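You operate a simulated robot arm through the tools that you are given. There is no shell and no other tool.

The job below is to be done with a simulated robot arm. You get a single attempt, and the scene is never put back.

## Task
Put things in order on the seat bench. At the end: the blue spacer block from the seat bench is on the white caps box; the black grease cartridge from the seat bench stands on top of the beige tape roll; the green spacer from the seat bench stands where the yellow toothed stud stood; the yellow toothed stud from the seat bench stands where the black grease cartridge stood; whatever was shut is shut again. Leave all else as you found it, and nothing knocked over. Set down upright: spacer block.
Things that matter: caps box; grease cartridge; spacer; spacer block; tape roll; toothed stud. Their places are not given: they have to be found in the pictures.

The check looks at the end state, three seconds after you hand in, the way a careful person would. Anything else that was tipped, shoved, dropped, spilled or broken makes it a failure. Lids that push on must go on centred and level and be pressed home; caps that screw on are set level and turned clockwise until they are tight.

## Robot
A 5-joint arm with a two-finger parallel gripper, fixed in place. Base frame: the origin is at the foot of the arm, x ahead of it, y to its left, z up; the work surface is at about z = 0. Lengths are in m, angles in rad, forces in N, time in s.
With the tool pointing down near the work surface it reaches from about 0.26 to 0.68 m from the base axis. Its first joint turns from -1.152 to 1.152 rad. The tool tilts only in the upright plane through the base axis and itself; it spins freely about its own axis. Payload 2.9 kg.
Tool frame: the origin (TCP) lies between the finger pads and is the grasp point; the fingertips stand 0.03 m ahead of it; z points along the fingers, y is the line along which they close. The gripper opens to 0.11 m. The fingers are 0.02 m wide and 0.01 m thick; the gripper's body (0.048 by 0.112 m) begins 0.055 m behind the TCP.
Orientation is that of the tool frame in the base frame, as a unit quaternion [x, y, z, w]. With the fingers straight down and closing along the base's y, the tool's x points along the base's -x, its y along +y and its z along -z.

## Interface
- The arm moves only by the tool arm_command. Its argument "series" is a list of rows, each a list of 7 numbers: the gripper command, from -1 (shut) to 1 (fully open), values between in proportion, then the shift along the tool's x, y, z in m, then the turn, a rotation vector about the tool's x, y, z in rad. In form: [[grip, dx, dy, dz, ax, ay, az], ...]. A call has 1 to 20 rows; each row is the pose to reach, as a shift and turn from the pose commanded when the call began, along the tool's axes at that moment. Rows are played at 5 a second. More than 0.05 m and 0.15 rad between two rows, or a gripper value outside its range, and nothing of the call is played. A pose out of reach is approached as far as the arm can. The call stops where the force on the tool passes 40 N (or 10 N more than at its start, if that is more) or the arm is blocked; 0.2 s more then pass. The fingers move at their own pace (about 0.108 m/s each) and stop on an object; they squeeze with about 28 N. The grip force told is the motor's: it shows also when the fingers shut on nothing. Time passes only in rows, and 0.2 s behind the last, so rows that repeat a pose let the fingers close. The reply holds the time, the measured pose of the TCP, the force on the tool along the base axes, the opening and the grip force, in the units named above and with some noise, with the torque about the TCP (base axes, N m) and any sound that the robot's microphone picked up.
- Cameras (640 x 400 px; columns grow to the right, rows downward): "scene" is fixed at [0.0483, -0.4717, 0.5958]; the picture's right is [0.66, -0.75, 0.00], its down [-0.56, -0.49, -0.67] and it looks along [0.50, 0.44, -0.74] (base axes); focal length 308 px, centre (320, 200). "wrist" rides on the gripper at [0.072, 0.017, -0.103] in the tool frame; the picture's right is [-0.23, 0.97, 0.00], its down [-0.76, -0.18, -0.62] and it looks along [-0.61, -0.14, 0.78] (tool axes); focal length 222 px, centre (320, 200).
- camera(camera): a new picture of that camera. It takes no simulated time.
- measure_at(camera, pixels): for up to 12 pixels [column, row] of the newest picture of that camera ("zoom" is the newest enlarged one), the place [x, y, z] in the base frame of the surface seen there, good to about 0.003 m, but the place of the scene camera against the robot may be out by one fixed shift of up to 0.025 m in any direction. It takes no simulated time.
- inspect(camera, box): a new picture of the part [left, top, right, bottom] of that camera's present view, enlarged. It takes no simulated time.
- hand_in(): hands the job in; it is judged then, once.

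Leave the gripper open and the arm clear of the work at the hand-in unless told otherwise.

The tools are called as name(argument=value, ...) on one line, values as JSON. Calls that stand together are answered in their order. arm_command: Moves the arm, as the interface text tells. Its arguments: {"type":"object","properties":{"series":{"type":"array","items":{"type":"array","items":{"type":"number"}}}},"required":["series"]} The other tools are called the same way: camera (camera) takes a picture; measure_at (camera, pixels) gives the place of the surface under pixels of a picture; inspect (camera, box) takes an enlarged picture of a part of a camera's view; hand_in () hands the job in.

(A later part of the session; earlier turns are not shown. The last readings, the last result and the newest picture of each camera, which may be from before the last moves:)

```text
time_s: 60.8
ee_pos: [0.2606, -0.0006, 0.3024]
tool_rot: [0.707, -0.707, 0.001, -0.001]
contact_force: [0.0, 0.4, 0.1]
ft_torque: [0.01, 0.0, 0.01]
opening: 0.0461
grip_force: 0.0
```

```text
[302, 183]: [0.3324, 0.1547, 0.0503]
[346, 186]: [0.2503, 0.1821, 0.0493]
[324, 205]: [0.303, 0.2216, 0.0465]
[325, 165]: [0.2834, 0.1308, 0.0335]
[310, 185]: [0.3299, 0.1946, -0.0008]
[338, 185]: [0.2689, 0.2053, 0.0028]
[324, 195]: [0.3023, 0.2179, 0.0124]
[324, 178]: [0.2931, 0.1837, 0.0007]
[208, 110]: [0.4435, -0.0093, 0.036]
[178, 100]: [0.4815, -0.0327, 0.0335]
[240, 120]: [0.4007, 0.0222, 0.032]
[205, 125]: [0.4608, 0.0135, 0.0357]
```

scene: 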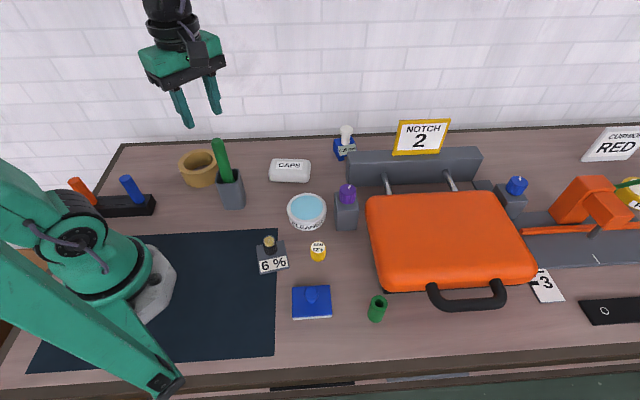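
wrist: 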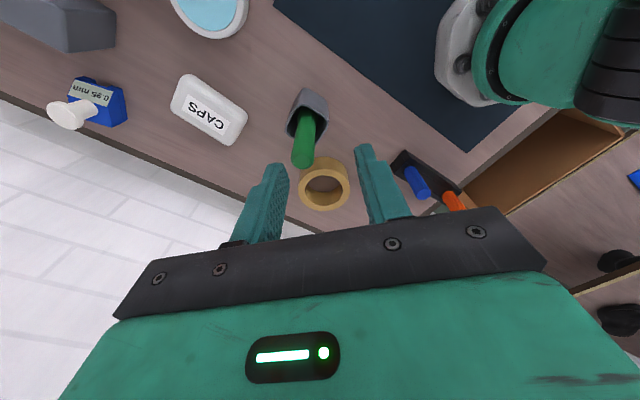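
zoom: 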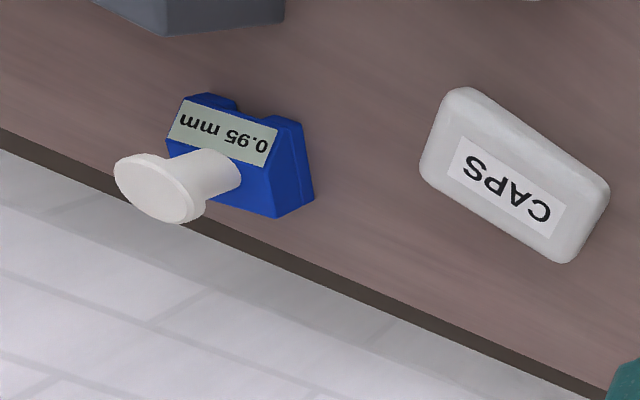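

I'll zoom further on the details I need to identify: the off-bench blue slab, the tape roll and cup, and the yellow slab at the far right in the scene view.

inspect(camera="wrist", box=[580, 130, 640, 200])

inspect(camera="scene", box=[580, 200, 640, 330])

inspect(camera="scene", box=[280, 275, 345, 330])

inspect(camera="scene", box=[320, 115, 370, 170])

inspect(camera="scene", box=[300, 235, 400, 335])

```text
5.71 times, centred on (610, 165) of wrist
```

zoom: 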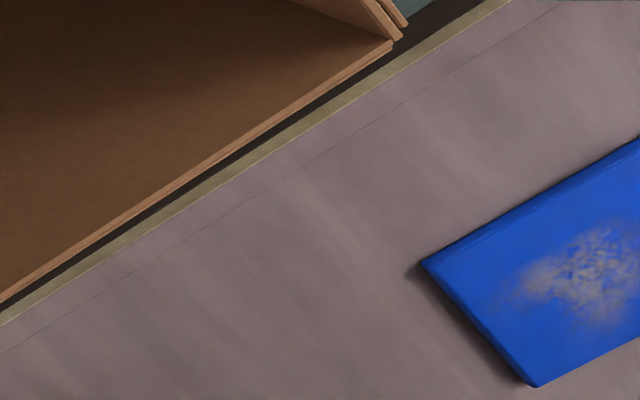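

```text
3.08 times, centred on (610, 265) of scene
```

zoom: 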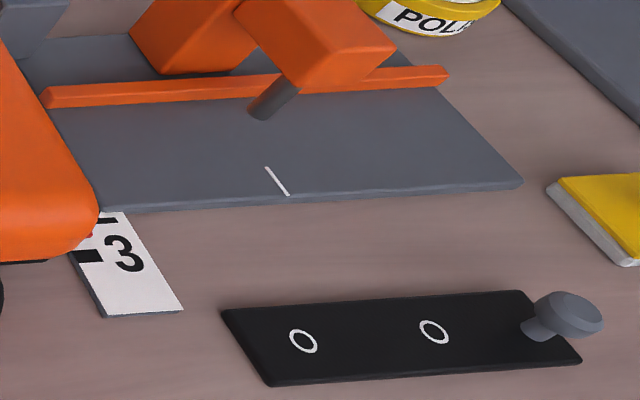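

```text
7.27 times, centred on (312, 302) of scene
```

zoom: 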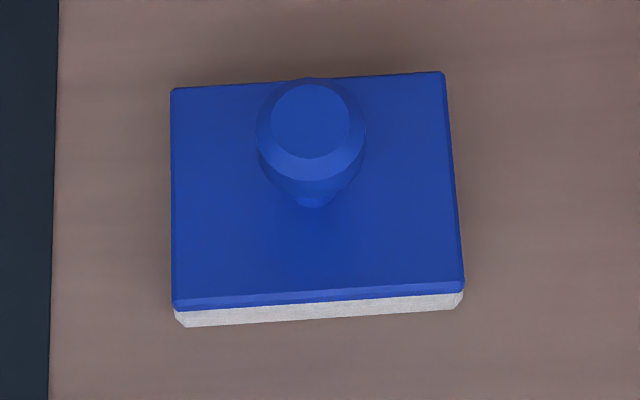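

```text
7.27 times, centred on (345, 142) of scene
```

zoom: 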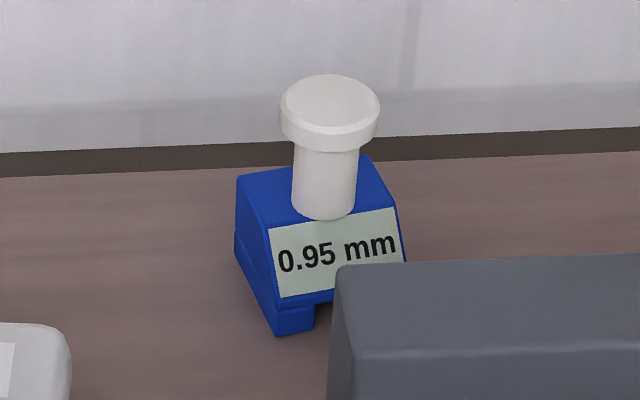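

```text
4.00 times, centred on (350, 285) of scene
```

zoom: 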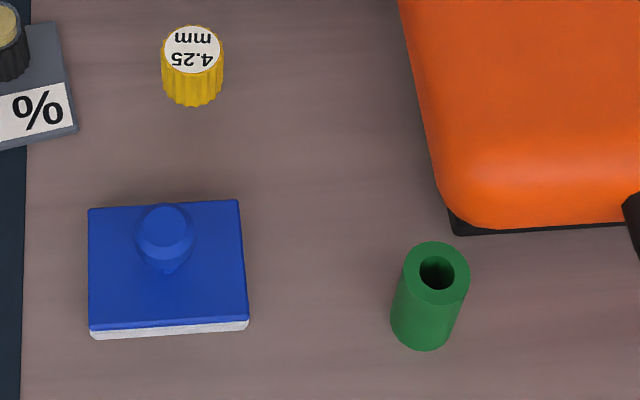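

The two slabs with knobs have white felt undersides and match the CLEANER and POLISH tins by colour, so they're wiping pads. That makes the labelled blue block, "0.95 mm" with a white knob at (345,145), the blue spacer block. The black grease-filled ribbed column on the "6 %" base is the grease cartridge. Its base of about 6×6.6 cm can stand across the tape roll's roughly 6 cm hole.

First I'll restore the seat I pulled out. Moving above the handle with the fingers across the bar.

arm_command(series=[[-0.16, 0.043, -0.01, 0.005, 0, 0, -0.065], [-0.16, 0.087, -0.02, 0.01, 0, 0, -0.13], [-0.16, 0.13, -0.03, 0.015, 0, 0, -0.196], [-0.16, 0.173, -0.041, 0.02, 0, 0, -0.262], [-0.16, 0.216, -0.051, 0.025, 0, 0, -0.327], [-0.16, 0.26, -0.061, 0.03, 0, 0, -0.393], [-0.16, 0.303, -0.071, 0.04, 0, 0, -0.458], [-0.16, 0.346, -0.081, 0.05, 0, 0, -0.524], [-0.16, 0.39, -0.092, 0.06, 0, 0, -0.589], [-0.16, 0.433, -0.102, 0.075, 0, 0, -0.655], [-0.16, 0.476, -0.112, 0.09, 0, 0, -0.72], [-0.16, 0.5195, -0.122, 0.1, 0, 0, -0.7854], [-0.16, 0.5195, -0.122, 0.1, 0, 0, -0.7854]])

camera(camera="wrist")

```text
time_s: 63.6
ee_pos: [0.4614, -0.4427, 0.1999]
tool_rot: [0.901, -0.433, 0.001, 0.0]
contact_force: [-0.1, -0.1, 0.5]
ft_torque: [-0.03, 0.0, -0.01]
opening: 0.0464
grip_force: 0.1
out of reach, approached as far as the arm can: row 10, 11, 12, 13
```

```text
taken
```

wrist: 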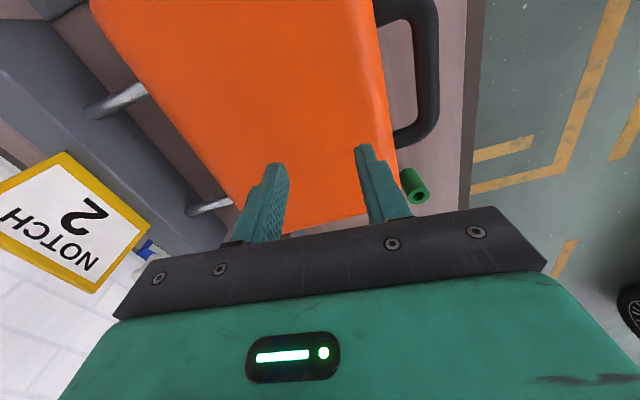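

The spin joint has a limit (relative spin about 353°), which is why the arm stopped over the seat, without any contact. I'll spin back the other way so tool x = -u, which is the mid-range configuration used for the first handle grasp.

arm_command(series=[[-0.16, 0, 0, 0, 0, 0, 0.149], [-0.16, 0, 0, 0, 0, 0, 0.298], [-0.16, 0, 0, 0, 0, 0, 0.447], [-0.16, 0, 0, 0, 0, 0, 0.596], [-0.16, 0, 0, 0, 0, 0, 0.745], [-0.16, 0, 0, 0, 0, 0, 0.894], [-0.16, 0, 0, 0, 0, 0, 1.043], [-0.16, 0, 0, 0, 0, 0, 1.192], [-0.16, 0, 0, 0, 0, 0, 1.341], [-0.16, 0, 0, 0, 0, 0, 1.49], [-0.16, 0, 0, 0, 0, 0, 1.639], [-0.16, 0, 0, 0, 0, 0, 1.788], [-0.16, 0, 0, 0, 0, 0, 1.937], [-0.16, 0, 0, 0, 0, 0, 2.086], [-0.16, 0, 0, 0, 0, 0, 2.235], [-0.16, 0, 0, 0, 0, 0, 2.384], [-0.16, 0, 0, 0, 0, 0, 2.533], [-0.16, 0, 0, 0, 0, 0, 2.682], [-0.16, 0, 0, 0, 0, 0, 2.831], [-0.16, 0, 0, 0, 0, 0, 2.98]])

```text
time_s: 67.8
ee_pos: [0.4584, -0.4436, 0.2039]
tool_rot: [0.362, 0.932, 0.0, 0.0]
contact_force: [0.3, -0.4, 1.7]
ft_torque: [0.03, -0.01, -0.02]
opening: 0.0463
grip_force: 0.1
```

arm_command(series=[[-0.16, 0.001, -0.027, 0.01, 0, 0, 0.045], [-0.16, 0.0025, -0.054, 0.025, 0, 0, 0.045], [-0.16, 0.004, -0.08, 0.04, 0, 0, 0.045], [-0.16, 0.0052, -0.1077, 0.05, 0, 0, 0.045], [-0.16, 0.0052, -0.1077, 0.05, 0, 0, 0.045]])

camera(camera="wrist")

```text
time_s: 69.0
ee_pos: [0.3821, -0.5205, 0.1523]
tool_rot: [0.38, 0.925, -0.001, 0.002]
contact_force: [0.3, -0.1, -0.1]
ft_torque: [-0.03, -0.01, -0.01]
opening: 0.0463
grip_force: 0.1
```

```text
taken
```

wrist: 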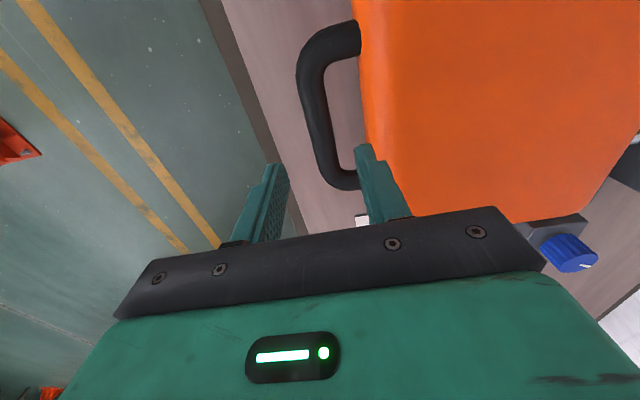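

The bar is aligned between the fingers at about (325,134). Lowering to z = 0.061.

arm_command(series=[[-0.16, 0, 0, 0.03, 0, 0, 0], [-0.16, 0, 0, 0.06, 0, 0, 0], [-0.16, 0, 0, 0.08, 0, 0, 0], [-0.16, 0, 0, 0.091, 0, 0, 0], [-0.16, 0, 0, 0.091, 0, 0, 0]])

camera(camera="wrist")

```text
time_s: 70.2
ee_pos: [0.3826, -0.5207, 0.0619]
tool_rot: [0.38, 0.925, 0.0, 0.001]
contact_force: [0.4, -0.1, -0.2]
ft_torque: [0.01, -0.01, -0.02]
opening: 0.0463
grip_force: 0.2
```

```text
taken
```

wrist: 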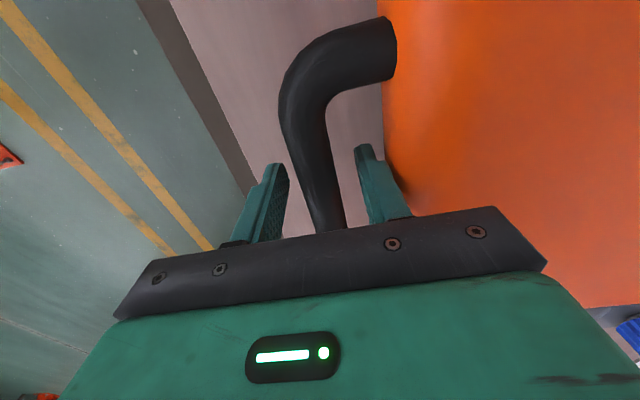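

Closing on the bar, then pushing along +v slowly at 1.2 mm per row.

arm_command(series=[[-1, 0, 0, 0, 0, 0, 0], [-1, 0, 0, 0, 0, 0, 0], [-1, 0, 0.001, 0, 0, 0, 0], [-1, 0, 0.002, 0, 0, 0, 0], [-1, 0, 0.0032, 0, 0, 0, 0], [-1, 0, 0.0044, 0, 0, 0, 0], [-1, 0, 0.0056, 0, 0, 0, 0], [-1, 0, 0.0068, 0, 0, 0, 0], [-1, 0, 0.008, 0, 0, 0, 0], [-1, 0, 0.0092, 0, 0, 0, 0], [-1, 0, 0.0104, 0, 0, 0, 0], [-1, 0, 0.0116, 0, 0, 0, 0], [-1, 0, 0.0128, 0, 0, 0, 0], [-1, 0, 0.014, 0, 0, 0, 0], [-1, 0, 0.0152, 0, 0, 0, 0], [-1, 0, 0.0164, 0, 0, 0, 0], [-1, 0, 0.0176, 0, 0, 0, 0], [-1, 0, 0.0188, 0, 0, 0, 0], [-1, 0, 0.02, 0, 0, 0, 0], [-1, 0, 0.0212, 0, 0, 0, 0]])

```text
time_s: 74.4
ee_pos: [0.3954, -0.5073, 0.0614]
tool_rot: [0.382, 0.924, 0.0, 0.001]
contact_force: [-12.3, -27.2, 9.4]
ft_torque: [0.4, 0.44, -0.14]
opening: 0.0216
grip_force: 45.3
```

It's moving back smoothly at about 28 N. Continuing.

arm_command(series=[[-1, -0.001, 0.0012, -0.0007, 0, 0, 0], [-1, -0.001, 0.0024, -0.0007, 0, 0, 0], [-1, -0.001, 0.0036, -0.0007, 0, 0, 0], [-1, -0.001, 0.0048, -0.0007, 0, 0, 0], [-1, -0.001, 0.006, -0.0007, 0, 0, 0], [-1, -0.001, 0.0072, -0.0007, 0, 0, 0], [-1, -0.001, 0.0084, -0.0007, 0, 0, 0], [-1, -0.001, 0.0096, -0.0007, 0, 0, 0], [-1, -0.001, 0.0108, -0.0007, 0, 0, 0], [-1, -0.001, 0.012, -0.0007, 0, 0, 0], [-1, -0.001, 0.0132, -0.0007, 0, 0, 0], [-1, -0.001, 0.0144, -0.0007, 0, 0, 0], [-1, -0.001, 0.0156, -0.0007, 0, 0, 0], [-1, -0.001, 0.0168, -0.0007, 0, 0, 0], [-1, -0.001, 0.018, -0.0007, 0, 0, 0], [-1, -0.001, 0.0192, -0.0007, 0, 0, 0], [-1, -0.001, 0.0204, -0.0007, 0, 0, 0], [-1, -0.001, 0.0216, -0.0007, 0, 0, 0], [-1, -0.001, 0.0228, -0.0007, 0, 0, 0], [-1, -0.001, 0.024, -0.0007, 0, 0, 0]])

```text
time_s: 78.6
ee_pos: [0.4122, -0.4907, 0.0623]
tool_rot: [0.384, 0.923, 0.0, 0.001]
contact_force: [-36.1, -7.1, -0.4]
ft_torque: [-0.3, -0.16, 0.01]
opening: 0.0213
grip_force: 44.9
```

arm_command(series=[[-1, 0.001, 0.0005, 0, 0, 0, 0], [-1, 0.002, 0.0017, 0, 0, 0, 0], [-1, 0.002, 0.0029, 0, 0, 0, 0], [-1, 0.002, 0.0041, 0, 0, 0, 0], [-1, 0.002, 0.0053, 0, 0, 0, 0], [-1, 0.002, 0.0065, 0, 0, 0, 0], [-1, 0.002, 0.0077, 0, 0, 0, 0], [-1, 0.002, 0.0089, 0, 0, 0, 0], [-1, 0.002, 0.0101, 0, 0, 0, 0], [-1, 0.002, 0.0113, 0, 0, 0, 0], [-1, 0.002, 0.0125, 0, 0, 0, 0], [-1, 0.002, 0.0137, 0, 0, 0, 0], [-1, 0.002, 0.0149, 0, 0, 0, 0], [-1, 0.002, 0.0161, 0, 0, 0, 0], [-1, 0.002, 0.0173, 0, 0, 0, 0], [-1, 0.002, 0.0185, 0, 0, 0, 0], [-1, 0.002, 0.0197, 0, 0, 0, 0], [-1, 0.002, 0.0209, 0, 0, 0, 0], [-1, 0.002, 0.0221, 0, 0, 0, 0], [-1, 0.002, 0.0233, 0, 0, 0, 0]])

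```text
time_s: 79.7
ee_pos: [0.4159, -0.4878, 0.0621]
tool_rot: [0.382, 0.924, -0.001, 0.003]
contact_force: [0.7, -2.8, -1.5]
ft_torque: [0.25, 0.26, -0.03]
opening: 0.0214
grip_force: 44.9
stopped in row 5: the force on the tool passed its limit at 46 N (the readings are from after the stop); the commanded pose is now the measured one
```

arm_command(series=[[-1, 0, 0.0012, 0, 0, 0, 0], [-1, 0, 0.0024, 0, 0, 0, 0], [-1, 0, 0.0036, 0, 0, 0, 0], [-1, 0, 0.0048, 0, 0, 0, 0], [-1, 0, 0.006, 0, 0, 0, 0], [-1, 0, 0.0072, 0, 0, 0, 0], [-1, 0, 0.0084, 0, 0, 0, 0], [-1, 0, 0.0096, 0, 0, 0, 0], [-1, 0, 0.0108, 0, 0, 0, 0], [-1, 0, 0.012, 0, 0, 0, 0], [-1, 0, 0.0132, 0, 0, 0, 0], [-1, 0, 0.0144, 0, 0, 0, 0], [-1, 0, 0.0156, 0, 0, 0, 0], [-1, 0, 0.0168, 0, 0, 0, 0], [-1, 0, 0.018, 0, 0, 0, 0], [-1, 0, 0.0192, 0, 0, 0, 0]])

```text
time_s: 83.1
ee_pos: [0.4259, -0.4765, 0.0627]
tool_rot: [0.385, 0.923, -0.001, 0.003]
contact_force: [-18.2, -27.7, -6.0]
ft_torque: [-0.34, -0.26, 0.21]
opening: 0.0215
grip_force: 45.0
```

arm_command(series=[[-1, 0, 0.0011, 0, 0, 0, 0], [-1, 0, 0.0022, 0, 0, 0, 0], [-1, 0, 0.0033, 0, 0, 0, 0], [-1, 0, 0.0044, 0, 0, 0, 0], [-1, 0, 0.0055, 0, 0, 0, 0], [-1, 0, 0.0066, 0, 0, 0, 0], [-1, 0, 0.0077, 0, 0, 0, 0], [-1, 0, 0.0088, 0, 0, 0, 0], [-1, 0, 0.0099, 0, 0, 0, 0], [-1, 0, 0.011, 0, 0, 0, 0], [-1, 0, 0.0121, 0, 0, 0, 0], [-1, 0, 0.0132, 0, 0, 0, 0], [-1, 0, 0.0143, 0, 0, 0, 0], [-1, 0, 0.0154, 0, 0, 0, 0], [-1, 0, 0.0165, 0, 0, 0, 0], [-1, 0, 0.0176, 0, 0, 0, 0], [-1, 0, 0.0187, 0, 0, 0, 0]])

inspect(camera="scene", box=[450, 215, 550, 275])

inspect(camera="scene", box=[360, 225, 460, 275])

```text
time_s: 86.7
ee_pos: [0.4396, -0.4627, 0.0626]
tool_rot: [0.385, 0.923, -0.001, 0.005]
contact_force: [-14.2, -28.1, -3.9]
ft_torque: [0.63, 0.71, 0.23]
opening: 0.0217
grip_force: 45.0
```

```text
6.40 times, centred on (500, 245) of scene
```

zoom: 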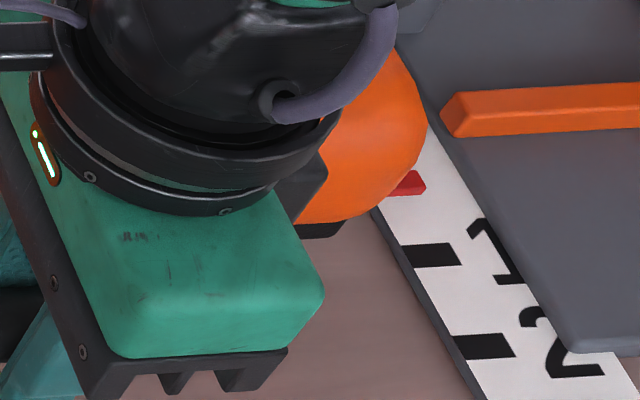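

```text
6.40 times, centred on (410, 250) of scene
```

zoom: 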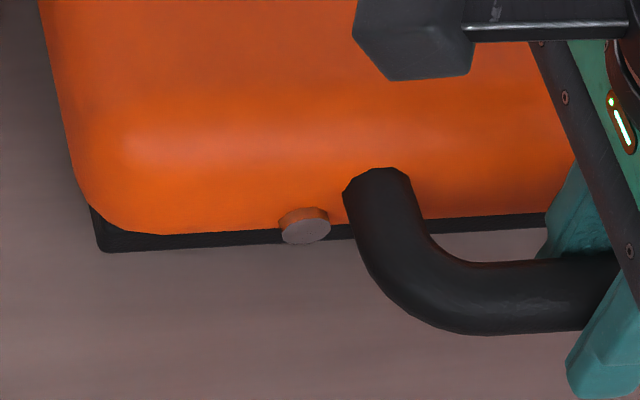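

The pan corner is at zoom row 252 against 223 originally, and the pointer at 185 against about 157, so about 11 mm remain. Continuing slowly.

arm_command(series=[[-1, 0, 0.001, 0, 0, 0, 0], [-1, 0, 0.002, 0, 0, 0, 0], [-1, 0, 0.003, 0, 0, 0, 0], [-1, 0, 0.004, 0, 0, 0, 0], [-1, 0, 0.005, 0, 0, 0, 0], [-1, 0, 0.006, 0, 0, 0, 0], [-1, 0, 0.007, 0, 0, 0, 0], [-1, 0, 0.008, 0, 0, 0, 0]])

inspect(camera="scene", box=[450, 215, 550, 275])

inspect(camera="scene", box=[360, 225, 460, 275])

```text
time_s: 88.5
ee_pos: [0.4445, -0.4575, 0.0623]
tool_rot: [0.384, 0.923, -0.002, 0.003]
contact_force: [-24.1, -12.7, 4.3]
ft_torque: [0.81, 0.97, 0.16]
opening: 0.0215
grip_force: 45.0
```

```text
6.40 times, centred on (500, 245) of scene
```

zoom: 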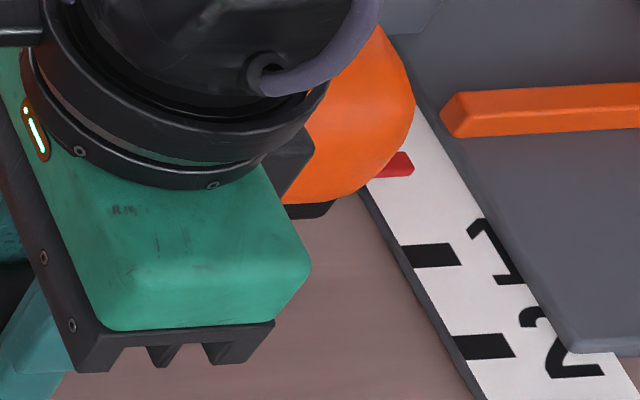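

```text
6.40 times, centred on (410, 250) of scene
```

zoom: 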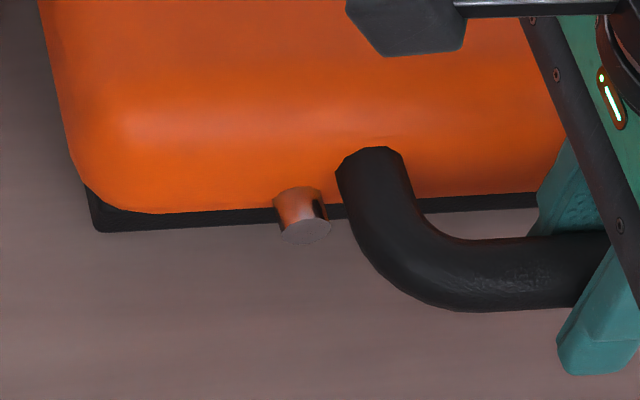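

About 3 mm remain (corner at 232 against 223). Pushing 3.2 mm more.

arm_command(series=[[-1, 0, 0.0008, 0, 0, 0, 0], [-1, 0, 0.0016, 0, 0, 0, 0], [-1, 0, 0.0024, 0, 0, 0, 0], [-1, 0, 0.0032, 0, 0, 0, 0], [-1, 0, 0.0032, 0, 0, 0, 0]])

inspect(camera="scene", box=[450, 215, 550, 275])

inspect(camera="scene", box=[360, 225, 460, 275])

```text
time_s: 89.7
ee_pos: [0.4477, -0.4537, 0.0634]
tool_rot: [0.385, 0.923, -0.002, 0.004]
contact_force: [-32.0, -7.3, 12.1]
ft_torque: [-0.23, -0.1, 0.28]
opening: 0.0216
grip_force: 45.0
```

```text
6.40 times, centred on (500, 245) of scene
```

zoom: 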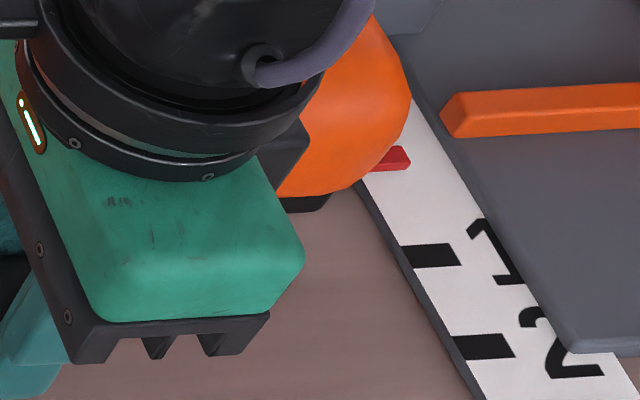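

```text
6.40 times, centred on (410, 250) of scene
```

zoom: 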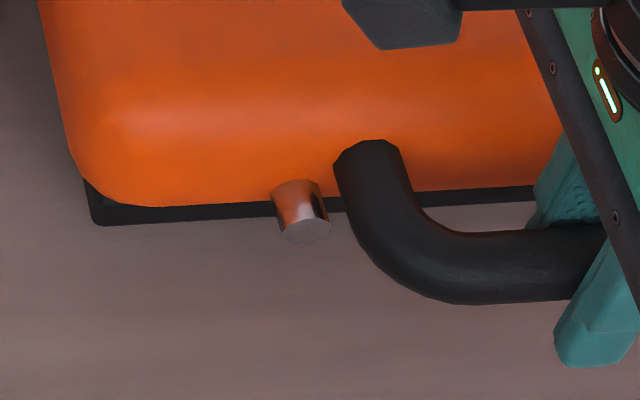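

The corner is at row 224 against the original 223, and the red pointer is back in place. I'll give it 0.4 mm more, then relax and release.

arm_command(series=[[-1, 0, 0.0005, 0, 0, 0, 0], [-1, 0, -0.002, 0, 0, 0, 0], [-1, 0, -0.0045, 0, 0, 0, 0], [-1, 0, -0.006, 0, 0, 0, 0], [-1, 0, -0.006, 0, 0, 0, 0]])

```text
time_s: 90.9
ee_pos: [0.448, -0.455, 0.0637]
tool_rot: [0.382, 0.924, -0.001, 0.003]
contact_force: [-2.9, 8.9, 3.5]
ft_torque: [0.7, 0.66, -0.3]
opening: 0.0215
grip_force: 44.9
```

arm_command(series=[[-1, 0.001, 0.0005, 0, 0, 0, 0], [-0.6, 0.001, 0.0005, 0, 0, 0, 0], [-0.16, 0.001, 0.0005, 0, 0, 0, 0], [-0.16, 0.001, 0.0005, 0, 0, 0, 0]])

inspect(camera="scene", box=[360, 225, 460, 275])

camera(camera="wrist")

```text
time_s: 91.9
ee_pos: [0.4464, -0.4549, 0.0626]
tool_rot: [0.383, 0.924, -0.001, 0.003]
contact_force: [0.3, -0.8, -0.1]
ft_torque: [0.03, 0.04, -0.02]
opening: 0.0463
grip_force: 0.0
```

```text
6.40 times, centred on (410, 250) of scene
```

zoom: 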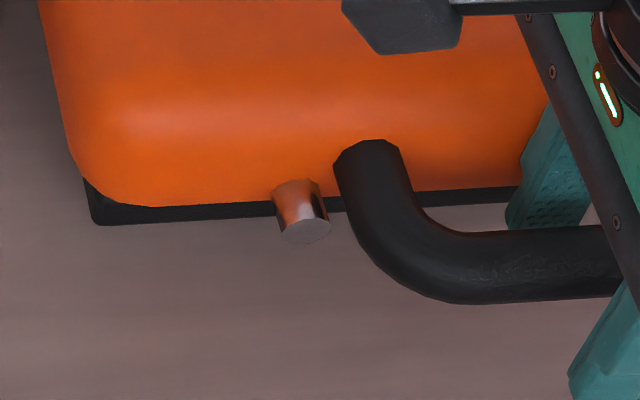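

```text
taken
```

wrist: 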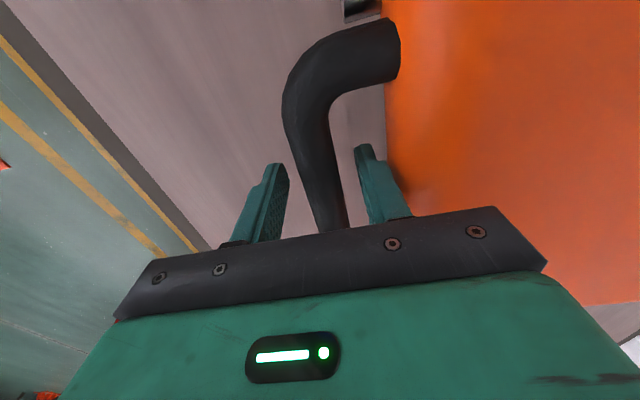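

The seat is back to its original position. Next is the grease cartridge: I'll rise and move above the "6 %" object for precise measurement.

arm_command(series=[[-0.16, 0, 0, -0.045, 0, 0, 0], [-0.16, 0, 0, -0.09, 0, 0, 0], [-0.16, 0, 0, -0.135, 0, 0, 0], [-0.16, 0.044, 0.01, -0.138, 0, 0, 0], [-0.16, 0.088, 0.019, -0.138, 0, 0, 0], [-0.16, 0.133, 0.029, -0.138, 0, 0, 0], [-0.16, 0.177, 0.039, -0.138, 0, 0, 0], [-0.16, 0.221, 0.048, -0.138, 0, 0, 0], [-0.16, 0.266, 0.058, -0.138, 0, 0, 0], [-0.16, 0.31, 0.067, -0.138, 0, 0, 0], [-0.16, 0.3543, 0.0771, -0.138, 0, 0, 0], [-0.16, 0.3543, 0.0771, -0.138, 0, 0, 0]])

camera(camera="wrist")

camera(camera="scene")

```text
time_s: 94.5
ee_pos: [0.2499, -0.1521, 0.1971]
tool_rot: [0.383, 0.924, -0.001, 0.004]
contact_force: [-0.5, -0.1, 0.7]
ft_torque: [-0.02, 0.0, 0.02]
opening: 0.0463
grip_force: 0.0
```

```text
taken
```

wrist: 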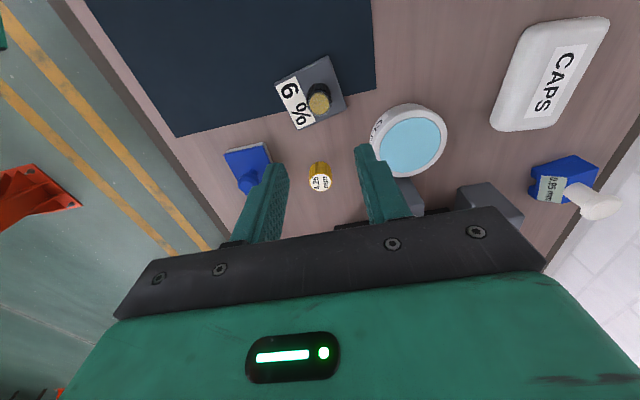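

```text
taken
```

scene: 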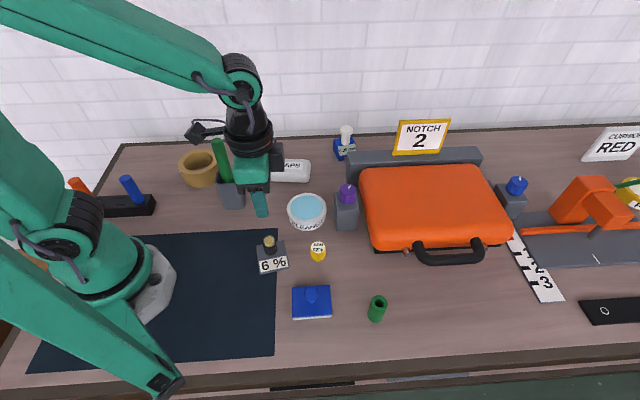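

I'll zoom and measure the cartridge's base corners and column centre from here.

inspect(camera="wrist", box=[265, 45, 355, 140])

measure_at(camera="zoom", pixels=[[330, 235], [295, 240], [365, 235], [330, 200], [330, 265], [345, 60], [90, 190], [180, 345], [435, 205], [330, 175], [250, 150], [400, 230]])

```text
4.21 times, centred on (310, 92) of wrist
```

zoom: 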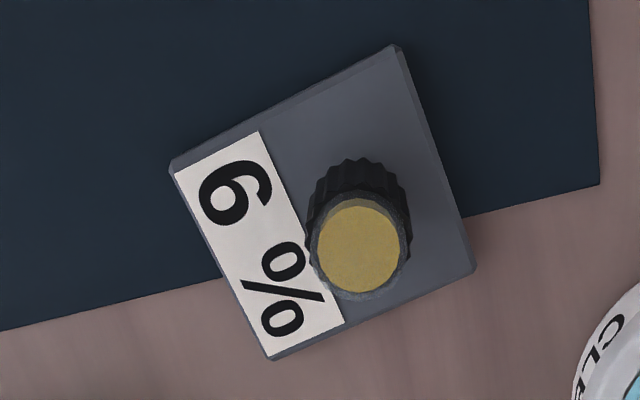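

```text
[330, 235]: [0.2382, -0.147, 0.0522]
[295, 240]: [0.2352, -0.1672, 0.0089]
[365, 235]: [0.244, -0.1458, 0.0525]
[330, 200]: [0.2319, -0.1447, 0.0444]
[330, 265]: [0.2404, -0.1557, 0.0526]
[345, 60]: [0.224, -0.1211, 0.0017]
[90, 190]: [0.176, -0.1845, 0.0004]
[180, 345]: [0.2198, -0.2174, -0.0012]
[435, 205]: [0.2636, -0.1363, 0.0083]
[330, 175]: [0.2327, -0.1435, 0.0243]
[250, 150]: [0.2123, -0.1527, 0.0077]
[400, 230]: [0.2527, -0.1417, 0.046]
```

measure_at(camera="zoom", pixels=[[178, 172], [392, 56], [466, 264], [273, 351], [360, 250], [320, 255], [403, 245], [360, 290], [360, 212], [340, 180], [385, 185], [420, 240]])

```text
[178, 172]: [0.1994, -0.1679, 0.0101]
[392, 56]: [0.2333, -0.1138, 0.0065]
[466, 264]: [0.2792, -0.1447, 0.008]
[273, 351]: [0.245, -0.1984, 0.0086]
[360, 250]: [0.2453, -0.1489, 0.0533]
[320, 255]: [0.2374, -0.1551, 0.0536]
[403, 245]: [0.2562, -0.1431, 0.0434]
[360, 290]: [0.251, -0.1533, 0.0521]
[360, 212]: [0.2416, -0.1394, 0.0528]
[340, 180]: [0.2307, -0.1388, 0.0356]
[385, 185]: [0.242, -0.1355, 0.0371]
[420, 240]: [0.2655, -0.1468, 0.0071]
```

The base is about 6.4 × 5.5 cm, centred at (0.239,-0.156). The column is at (0.2457,-0.1478), top z ≈ 0.054. I'll straighten the tool, centre over the column and descend to just above it, then check.

arm_command(series=[[-0.16, 0.003, 0, 0.03, 0.0006, 0.004, 0], [-0.16, 0.006, 0, 0.06, 0.0012, 0.0081, 0], [-0.16, 0.006, 0, 0.09, 0.0012, 0.0081, 0], [-0.16, 0.006, 0, 0.1, 0.0012, 0.0081, 0], [-0.16, 0.006, 0, 0.1, 0.0012, 0.0081, 0]])

camera(camera="wrist")

```text
time_s: 95.7
ee_pos: [0.2465, -0.1468, 0.0985]
tool_rot: [0.383, 0.924, 0.0, -0.001]
contact_force: [0.5, -0.2, 0.5]
ft_torque: [0.01, -0.01, -0.02]
opening: 0.0462
grip_force: 0.0
```

```text
taken
```

wrist: 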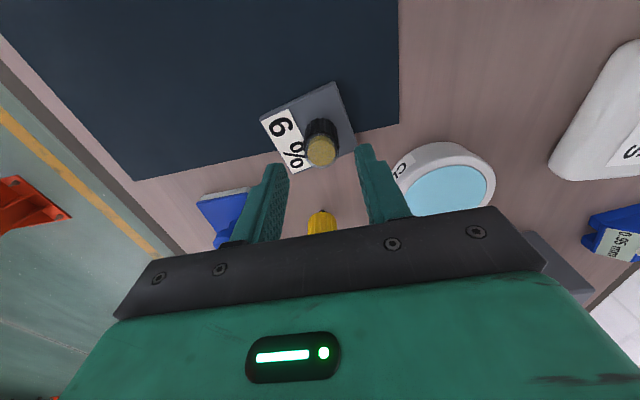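

Centred well, with the column top at (320,150). Descending to z = 0.042 and closing.

arm_command(series=[[-0.16, 0, 0, 0.03, 0, 0, 0], [-0.16, 0, 0, 0.05, 0, 0, 0], [-0.16, 0, 0, 0.056, 0, 0, 0], [-0.16, 0, 0, 0.056, 0, 0, 0], [-1, 0, 0, 0.056, 0, 0, 0], [-1, 0, 0, 0.056, 0, 0, 0], [-1, 0, 0, 0.056, 0, 0, 0]])

camera(camera="wrist")

inspect(camera="scene", box=[230, 210, 330, 290])

```text
time_s: 97.3
ee_pos: [0.2459, -0.1472, 0.0415]
tool_rot: [0.382, 0.924, 0.0, -0.001]
contact_force: [0.1, -0.8, 0.5]
ft_torque: [0.01, 0.0, -0.01]
opening: 0.0275
grip_force: 27.8
```

```text
taken
```

wrist: 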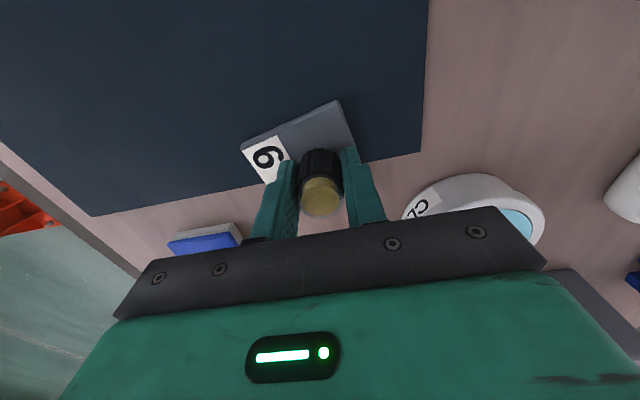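

```text
5.00 times, centred on (280, 250) of scene
```

zoom: 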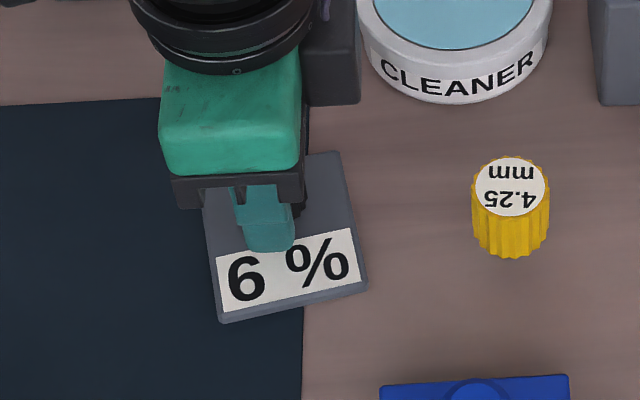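

The column is gripped (opening 0.0275). I'll lift just 2 cm and check whether the plate comes along.

arm_command(series=[[-1, 0, 0, -0.005, 0, 0, 0], [-1, 0, 0, -0.01, 0, 0, 0], [-1, 0, 0, -0.02, 0, 0, 0], [-1, 0, 0, -0.02, 0, 0, 0]])

camera(camera="wrist")

inspect(camera="scene", box=[230, 210, 330, 290])

```text
time_s: 98.3
ee_pos: [0.2444, -0.1466, 0.0605]
tool_rot: [0.382, 0.924, 0.0, 0.0]
contact_force: [-0.2, 0.4, -1.2]
ft_torque: [-0.02, -0.01, 0.01]
opening: 0.0277
grip_force: 28.5
```

```text
taken
```

wrist: 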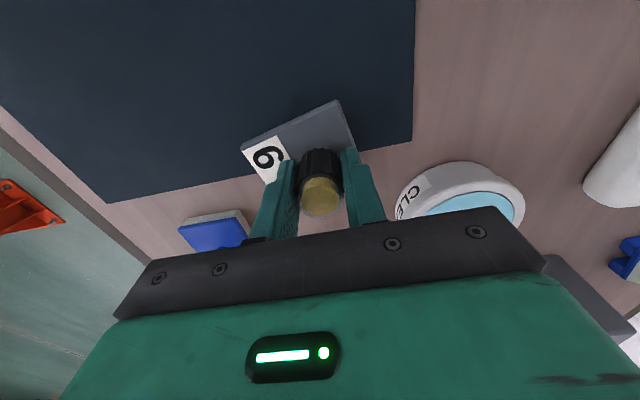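

```text
5.00 times, centred on (280, 250) of scene
```

zoom: 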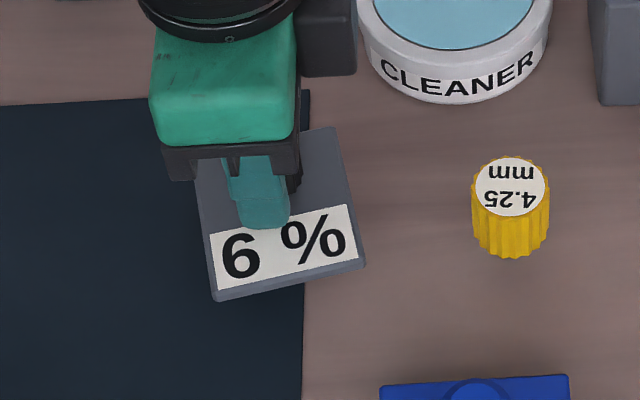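

The whole piece lifts as one and is light, so the base belongs to the cartridge. Before carrying it to the tape roll, I'll measure the cup and its green stick (tall obstacle) and the roll from the scene camera.

camera(camera="scene")

measure_at(camera="scene", pixels=[[216, 142], [221, 158], [226, 175], [232, 190], [232, 205], [241, 180], [220, 185], [198, 152], [181, 168], [214, 168], [199, 160], [205, 182]])

```text
taken
```

scene: 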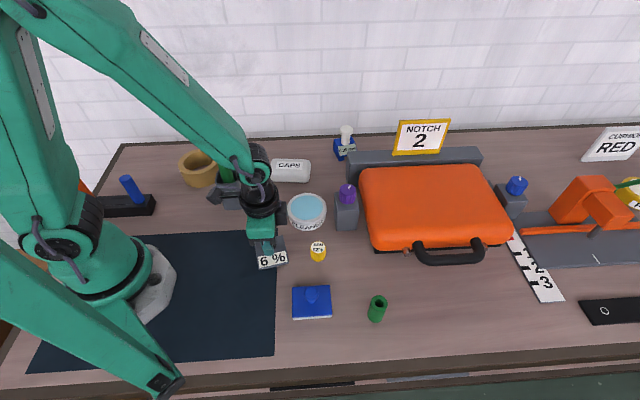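

```text
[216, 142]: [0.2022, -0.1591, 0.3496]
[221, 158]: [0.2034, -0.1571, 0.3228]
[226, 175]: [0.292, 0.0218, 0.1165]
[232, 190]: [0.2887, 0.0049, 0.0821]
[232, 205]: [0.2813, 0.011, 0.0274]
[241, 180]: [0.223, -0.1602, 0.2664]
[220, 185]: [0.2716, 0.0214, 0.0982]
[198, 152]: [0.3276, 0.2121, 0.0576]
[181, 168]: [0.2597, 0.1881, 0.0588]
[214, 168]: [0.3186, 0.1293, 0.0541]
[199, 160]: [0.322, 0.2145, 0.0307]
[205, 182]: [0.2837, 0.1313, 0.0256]
```

The cup is near (0.285,0.02), and its stick leans toward the roll up to z ≈ 0.17. I'll lift to 0.28, carry over to the roll, and spin +45° so the camera and wide side of the gripper stay away from the stick.

arm_command(series=[[-1, 0, 0, -0.045, 0, 0, 0], [-1, 0, 0, -0.09, 0, 0, 0], [-1, 0, 0, -0.135, 0, 0, 0], [-1, 0, 0, -0.18, 0, 0, 0], [-1, 0, 0, -0.222, 0, 0, 0], [-1, 0.0235, 0.034, -0.222, 0, 0, 0.1], [-1, 0.047, 0.068, -0.222, 0, 0, 0.2], [-1, 0.0705, 0.102, -0.222, 0, 0, 0.3], [-1, 0.094, 0.136, -0.222, 0, 0, 0.4], [-1, 0.1175, 0.17, -0.222, 0, 0, 0.5], [-1, 0.141, 0.205, -0.222, 0, 0, 0.6], [-1, 0.1645, 0.239, -0.222, 0, 0, 0.7], [-1, 0.1881, 0.2729, -0.222, 0, 0, 0.7854], [-1, 0.1881, 0.2729, -0.222, 0, 0, 0.7854]])

camera(camera="wrist")

camera(camera="scene")

```text
time_s: 101.3
ee_pos: [0.3062, 0.1788, 0.2838]
tool_rot: [0.707, 0.707, -0.001, -0.001]
contact_force: [-0.1, 0.0, -0.4]
ft_torque: [0.01, -0.02, 0.01]
opening: 0.0276
grip_force: 28.1
```

```text
taken
```

wrist: 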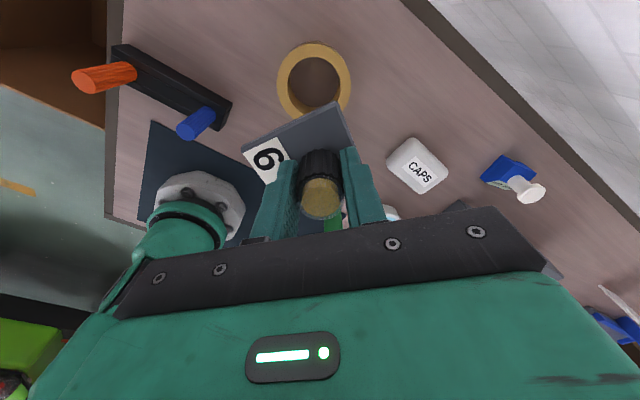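

```text
taken
```

scene: 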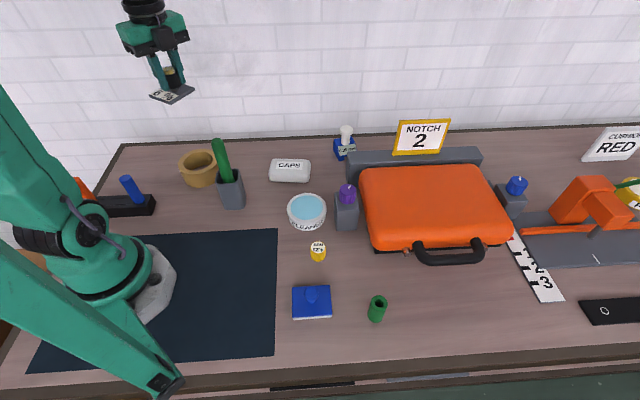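

The roll is visible at (314,80). I'll zoom in and measure its ring.

inspect(camera="wrist", box=[260, 25, 370, 135])

measure_at(camera="wrist", pixels=[[314, 48], [314, 112], [282, 84], [346, 78], [291, 58], [338, 57], [314, 54], [314, 106], [288, 84], [341, 80], [314, 80], [295, 108]])

```text
3.64 times, centred on (315, 80) of wrist
```

zoom: 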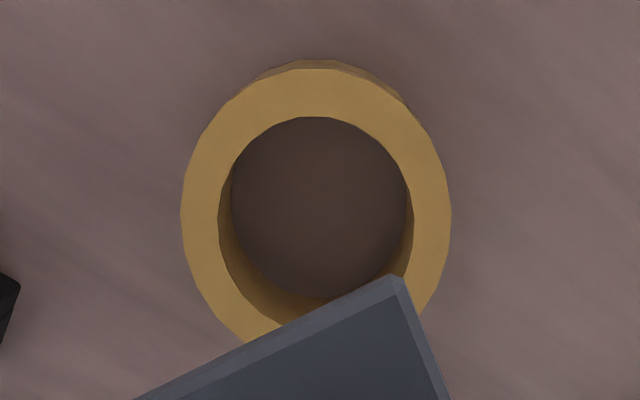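

```text
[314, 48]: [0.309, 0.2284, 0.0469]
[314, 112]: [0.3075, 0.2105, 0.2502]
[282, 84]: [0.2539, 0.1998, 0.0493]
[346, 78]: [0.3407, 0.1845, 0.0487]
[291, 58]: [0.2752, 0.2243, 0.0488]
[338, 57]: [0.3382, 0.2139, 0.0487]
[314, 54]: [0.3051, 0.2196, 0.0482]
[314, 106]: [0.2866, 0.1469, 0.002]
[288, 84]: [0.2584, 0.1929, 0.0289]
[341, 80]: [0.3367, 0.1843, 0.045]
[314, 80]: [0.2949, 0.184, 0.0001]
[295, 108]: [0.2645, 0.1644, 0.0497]
```

measure_at(camera="zoom", pixels=[[186, 215], [446, 215], [315, 74], [216, 215], [416, 205], [315, 112], [225, 120], [405, 120], [200, 280], [436, 270], [225, 320], [240, 105]])

```text
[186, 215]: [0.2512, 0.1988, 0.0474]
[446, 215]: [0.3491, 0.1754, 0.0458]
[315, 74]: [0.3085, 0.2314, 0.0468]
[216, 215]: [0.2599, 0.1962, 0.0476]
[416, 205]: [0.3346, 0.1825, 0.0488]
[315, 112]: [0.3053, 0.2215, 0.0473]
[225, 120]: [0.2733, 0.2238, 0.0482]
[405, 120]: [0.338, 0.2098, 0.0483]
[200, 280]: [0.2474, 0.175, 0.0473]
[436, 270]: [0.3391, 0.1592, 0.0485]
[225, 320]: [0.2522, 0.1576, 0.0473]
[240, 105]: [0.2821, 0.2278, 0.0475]
```

The ring's centre is about (0.298,0.181), with outer radius ≈ 0.050, hole radius ≈ 0.036 and top z ≈ 0.048. The cartridge base has a half-diagonal of about 0.0435, so it rests on the ring if centred. I'll verify the held base's corner positions.

inspect(camera="wrist", box=[235, 90, 385, 190])

measure_at(camera="zoom", pixels=[[425, 65], [415, 75], [40, 250], [60, 255], [470, 210], [230, 160], [330, 115], [480, 190], [450, 130]])

```text
4.00 times, centred on (310, 140) of wrist
```

zoom: 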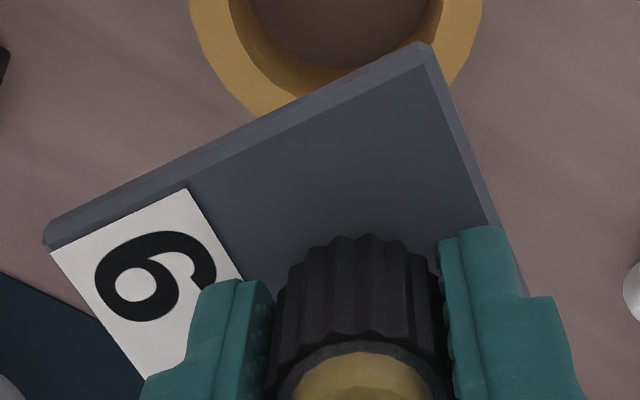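

```text
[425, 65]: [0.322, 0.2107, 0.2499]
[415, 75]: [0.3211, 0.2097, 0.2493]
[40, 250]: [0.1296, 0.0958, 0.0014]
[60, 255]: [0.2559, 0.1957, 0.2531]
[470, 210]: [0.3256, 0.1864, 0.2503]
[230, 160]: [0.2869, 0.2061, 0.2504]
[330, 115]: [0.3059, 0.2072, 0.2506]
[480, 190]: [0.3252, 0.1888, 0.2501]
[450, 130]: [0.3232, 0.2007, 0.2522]
```

The held base corners agree with prediction to within 2 mm. I'll shift by (+4,+5) mm to centre the base on the roll and descend to 2 cm above it.

arm_command(series=[[-1, 0.0025, 0.002, 0.03, 0, 0, 0], [-1, 0.005, 0.004, 0.07, 0, 0, 0], [-1, 0.005, 0.004, 0.11, 0, 0, 0], [-1, 0.005, 0.004, 0.145, 0, 0, 0], [-1, 0.005, 0.004, 0.172, 0, 0, 0], [-1, 0.005, 0.004, 0.172, 0, 0, 0]])

camera(camera="wrist")

inspect(camera="scene", box=[140, 110, 280, 220])

```text
time_s: 102.7
ee_pos: [0.3092, 0.1848, 0.1123]
tool_rot: [0.707, 0.707, -0.001, 0.0]
contact_force: [-0.3, 0.8, -1.3]
ft_torque: [0.0, -0.03, 0.0]
opening: 0.0279
grip_force: 28.1
```

```text
taken
```

wrist: 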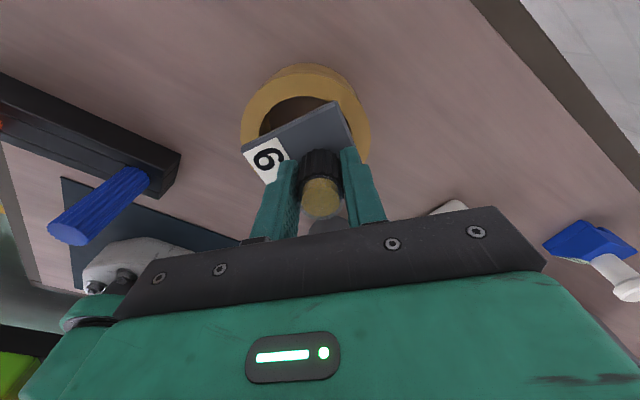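

```text
3.64 times, centred on (210, 165) of scene
```

zoom: 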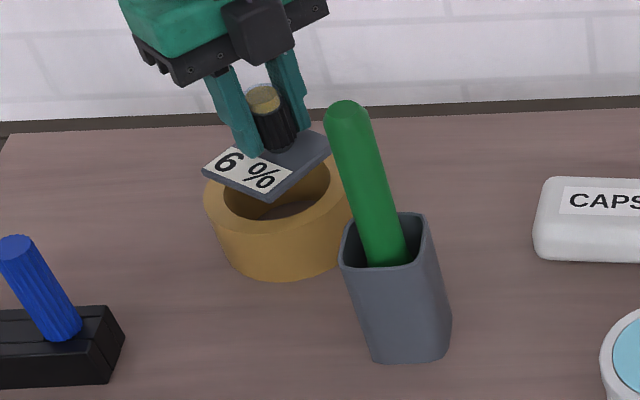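

I'll re-measure the ring from this close view before the final descent.

inspect(camera="wrist", box=[225, 55, 385, 185])

measure_at(camera="wrist", pixels=[[246, 118], [258, 92], [285, 76], [305, 74], [330, 80], [352, 98], [364, 122], [366, 140], [262, 118], [300, 98], [247, 135], [355, 112]])

```text
3.08 times, centred on (305, 120) of wrist
```

zoom: 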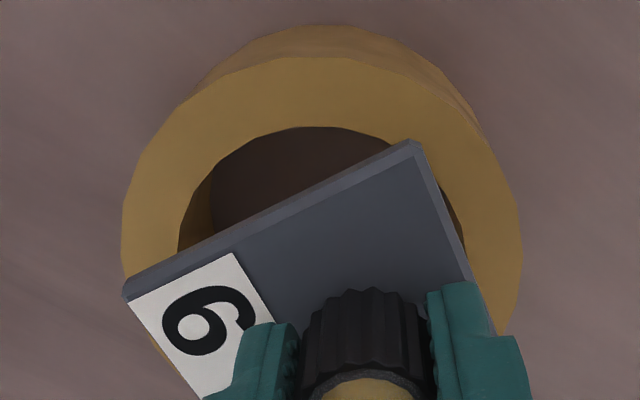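

```text
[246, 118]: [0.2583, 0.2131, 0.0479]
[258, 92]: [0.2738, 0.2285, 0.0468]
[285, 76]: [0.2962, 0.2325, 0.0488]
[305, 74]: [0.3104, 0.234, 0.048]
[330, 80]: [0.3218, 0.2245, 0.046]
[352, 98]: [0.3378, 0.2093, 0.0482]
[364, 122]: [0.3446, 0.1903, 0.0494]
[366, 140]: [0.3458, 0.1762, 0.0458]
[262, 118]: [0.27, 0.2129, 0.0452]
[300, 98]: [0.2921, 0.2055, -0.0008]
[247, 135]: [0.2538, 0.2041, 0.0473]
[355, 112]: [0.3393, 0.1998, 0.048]
```

measure_at(camera="zoom", pixels=[[413, 158], [408, 165], [140, 302], [150, 300], [250, 235], [440, 215], [462, 270], [330, 195], [522, 245], [126, 240], [310, 62], [300, 130]])

```text
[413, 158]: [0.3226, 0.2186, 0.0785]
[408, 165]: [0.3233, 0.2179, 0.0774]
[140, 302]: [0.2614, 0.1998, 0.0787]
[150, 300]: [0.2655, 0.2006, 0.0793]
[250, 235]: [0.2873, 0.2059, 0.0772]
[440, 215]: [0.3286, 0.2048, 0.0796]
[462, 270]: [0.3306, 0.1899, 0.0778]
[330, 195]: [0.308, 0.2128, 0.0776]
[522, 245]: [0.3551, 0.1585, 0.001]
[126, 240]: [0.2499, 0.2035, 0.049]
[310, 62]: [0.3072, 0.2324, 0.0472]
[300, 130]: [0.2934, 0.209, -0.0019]
```

The base centre reads (0.297,0.182) and the ring centre (0.298,0.185). I'll shift +3 mm in y and +1 mm in x and lower onto the roll.

arm_command(series=[[-1, 0.003, 0.001, 0.005, 0, 0, 0], [-1, 0.003, 0.001, 0.013, 0, 0, 0], [-1, 0.003, 0.001, 0.018, 0, 0, 0], [-1, 0.003, 0.001, 0.021, 0, 0, 0], [-1, 0.003, 0.001, 0.0225, 0, 0, 0], [-1, 0.003, 0.001, 0.0225, 0, 0, 0]])

camera(camera="wrist")

inspect(camera="scene", box=[140, 110, 280, 220])

```text
time_s: 104.1
ee_pos: [0.3099, 0.1879, 0.0902]
tool_rot: [0.707, 0.707, 0.0, 0.0]
contact_force: [-2.3, 0.4, 5.7]
ft_torque: [0.08, 0.0, 0.01]
opening: 0.0275
grip_force: 27.7
```

```text
taken
```

wrist: 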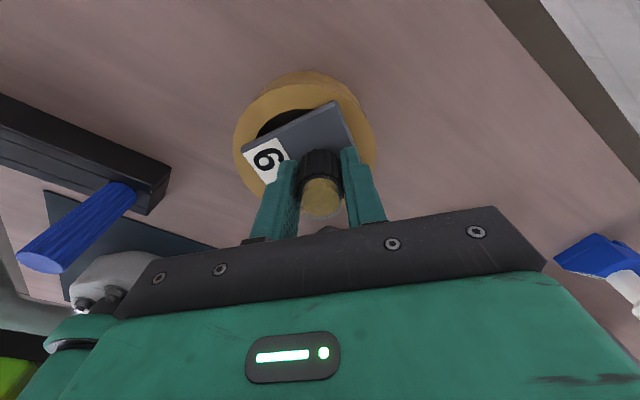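

```text
3.64 times, centred on (210, 165) of scene
```

zoom: 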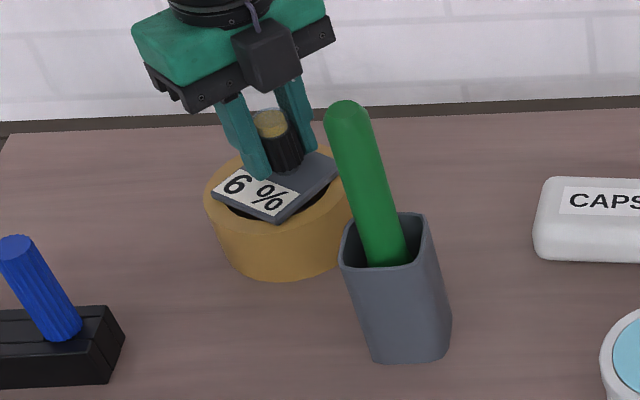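

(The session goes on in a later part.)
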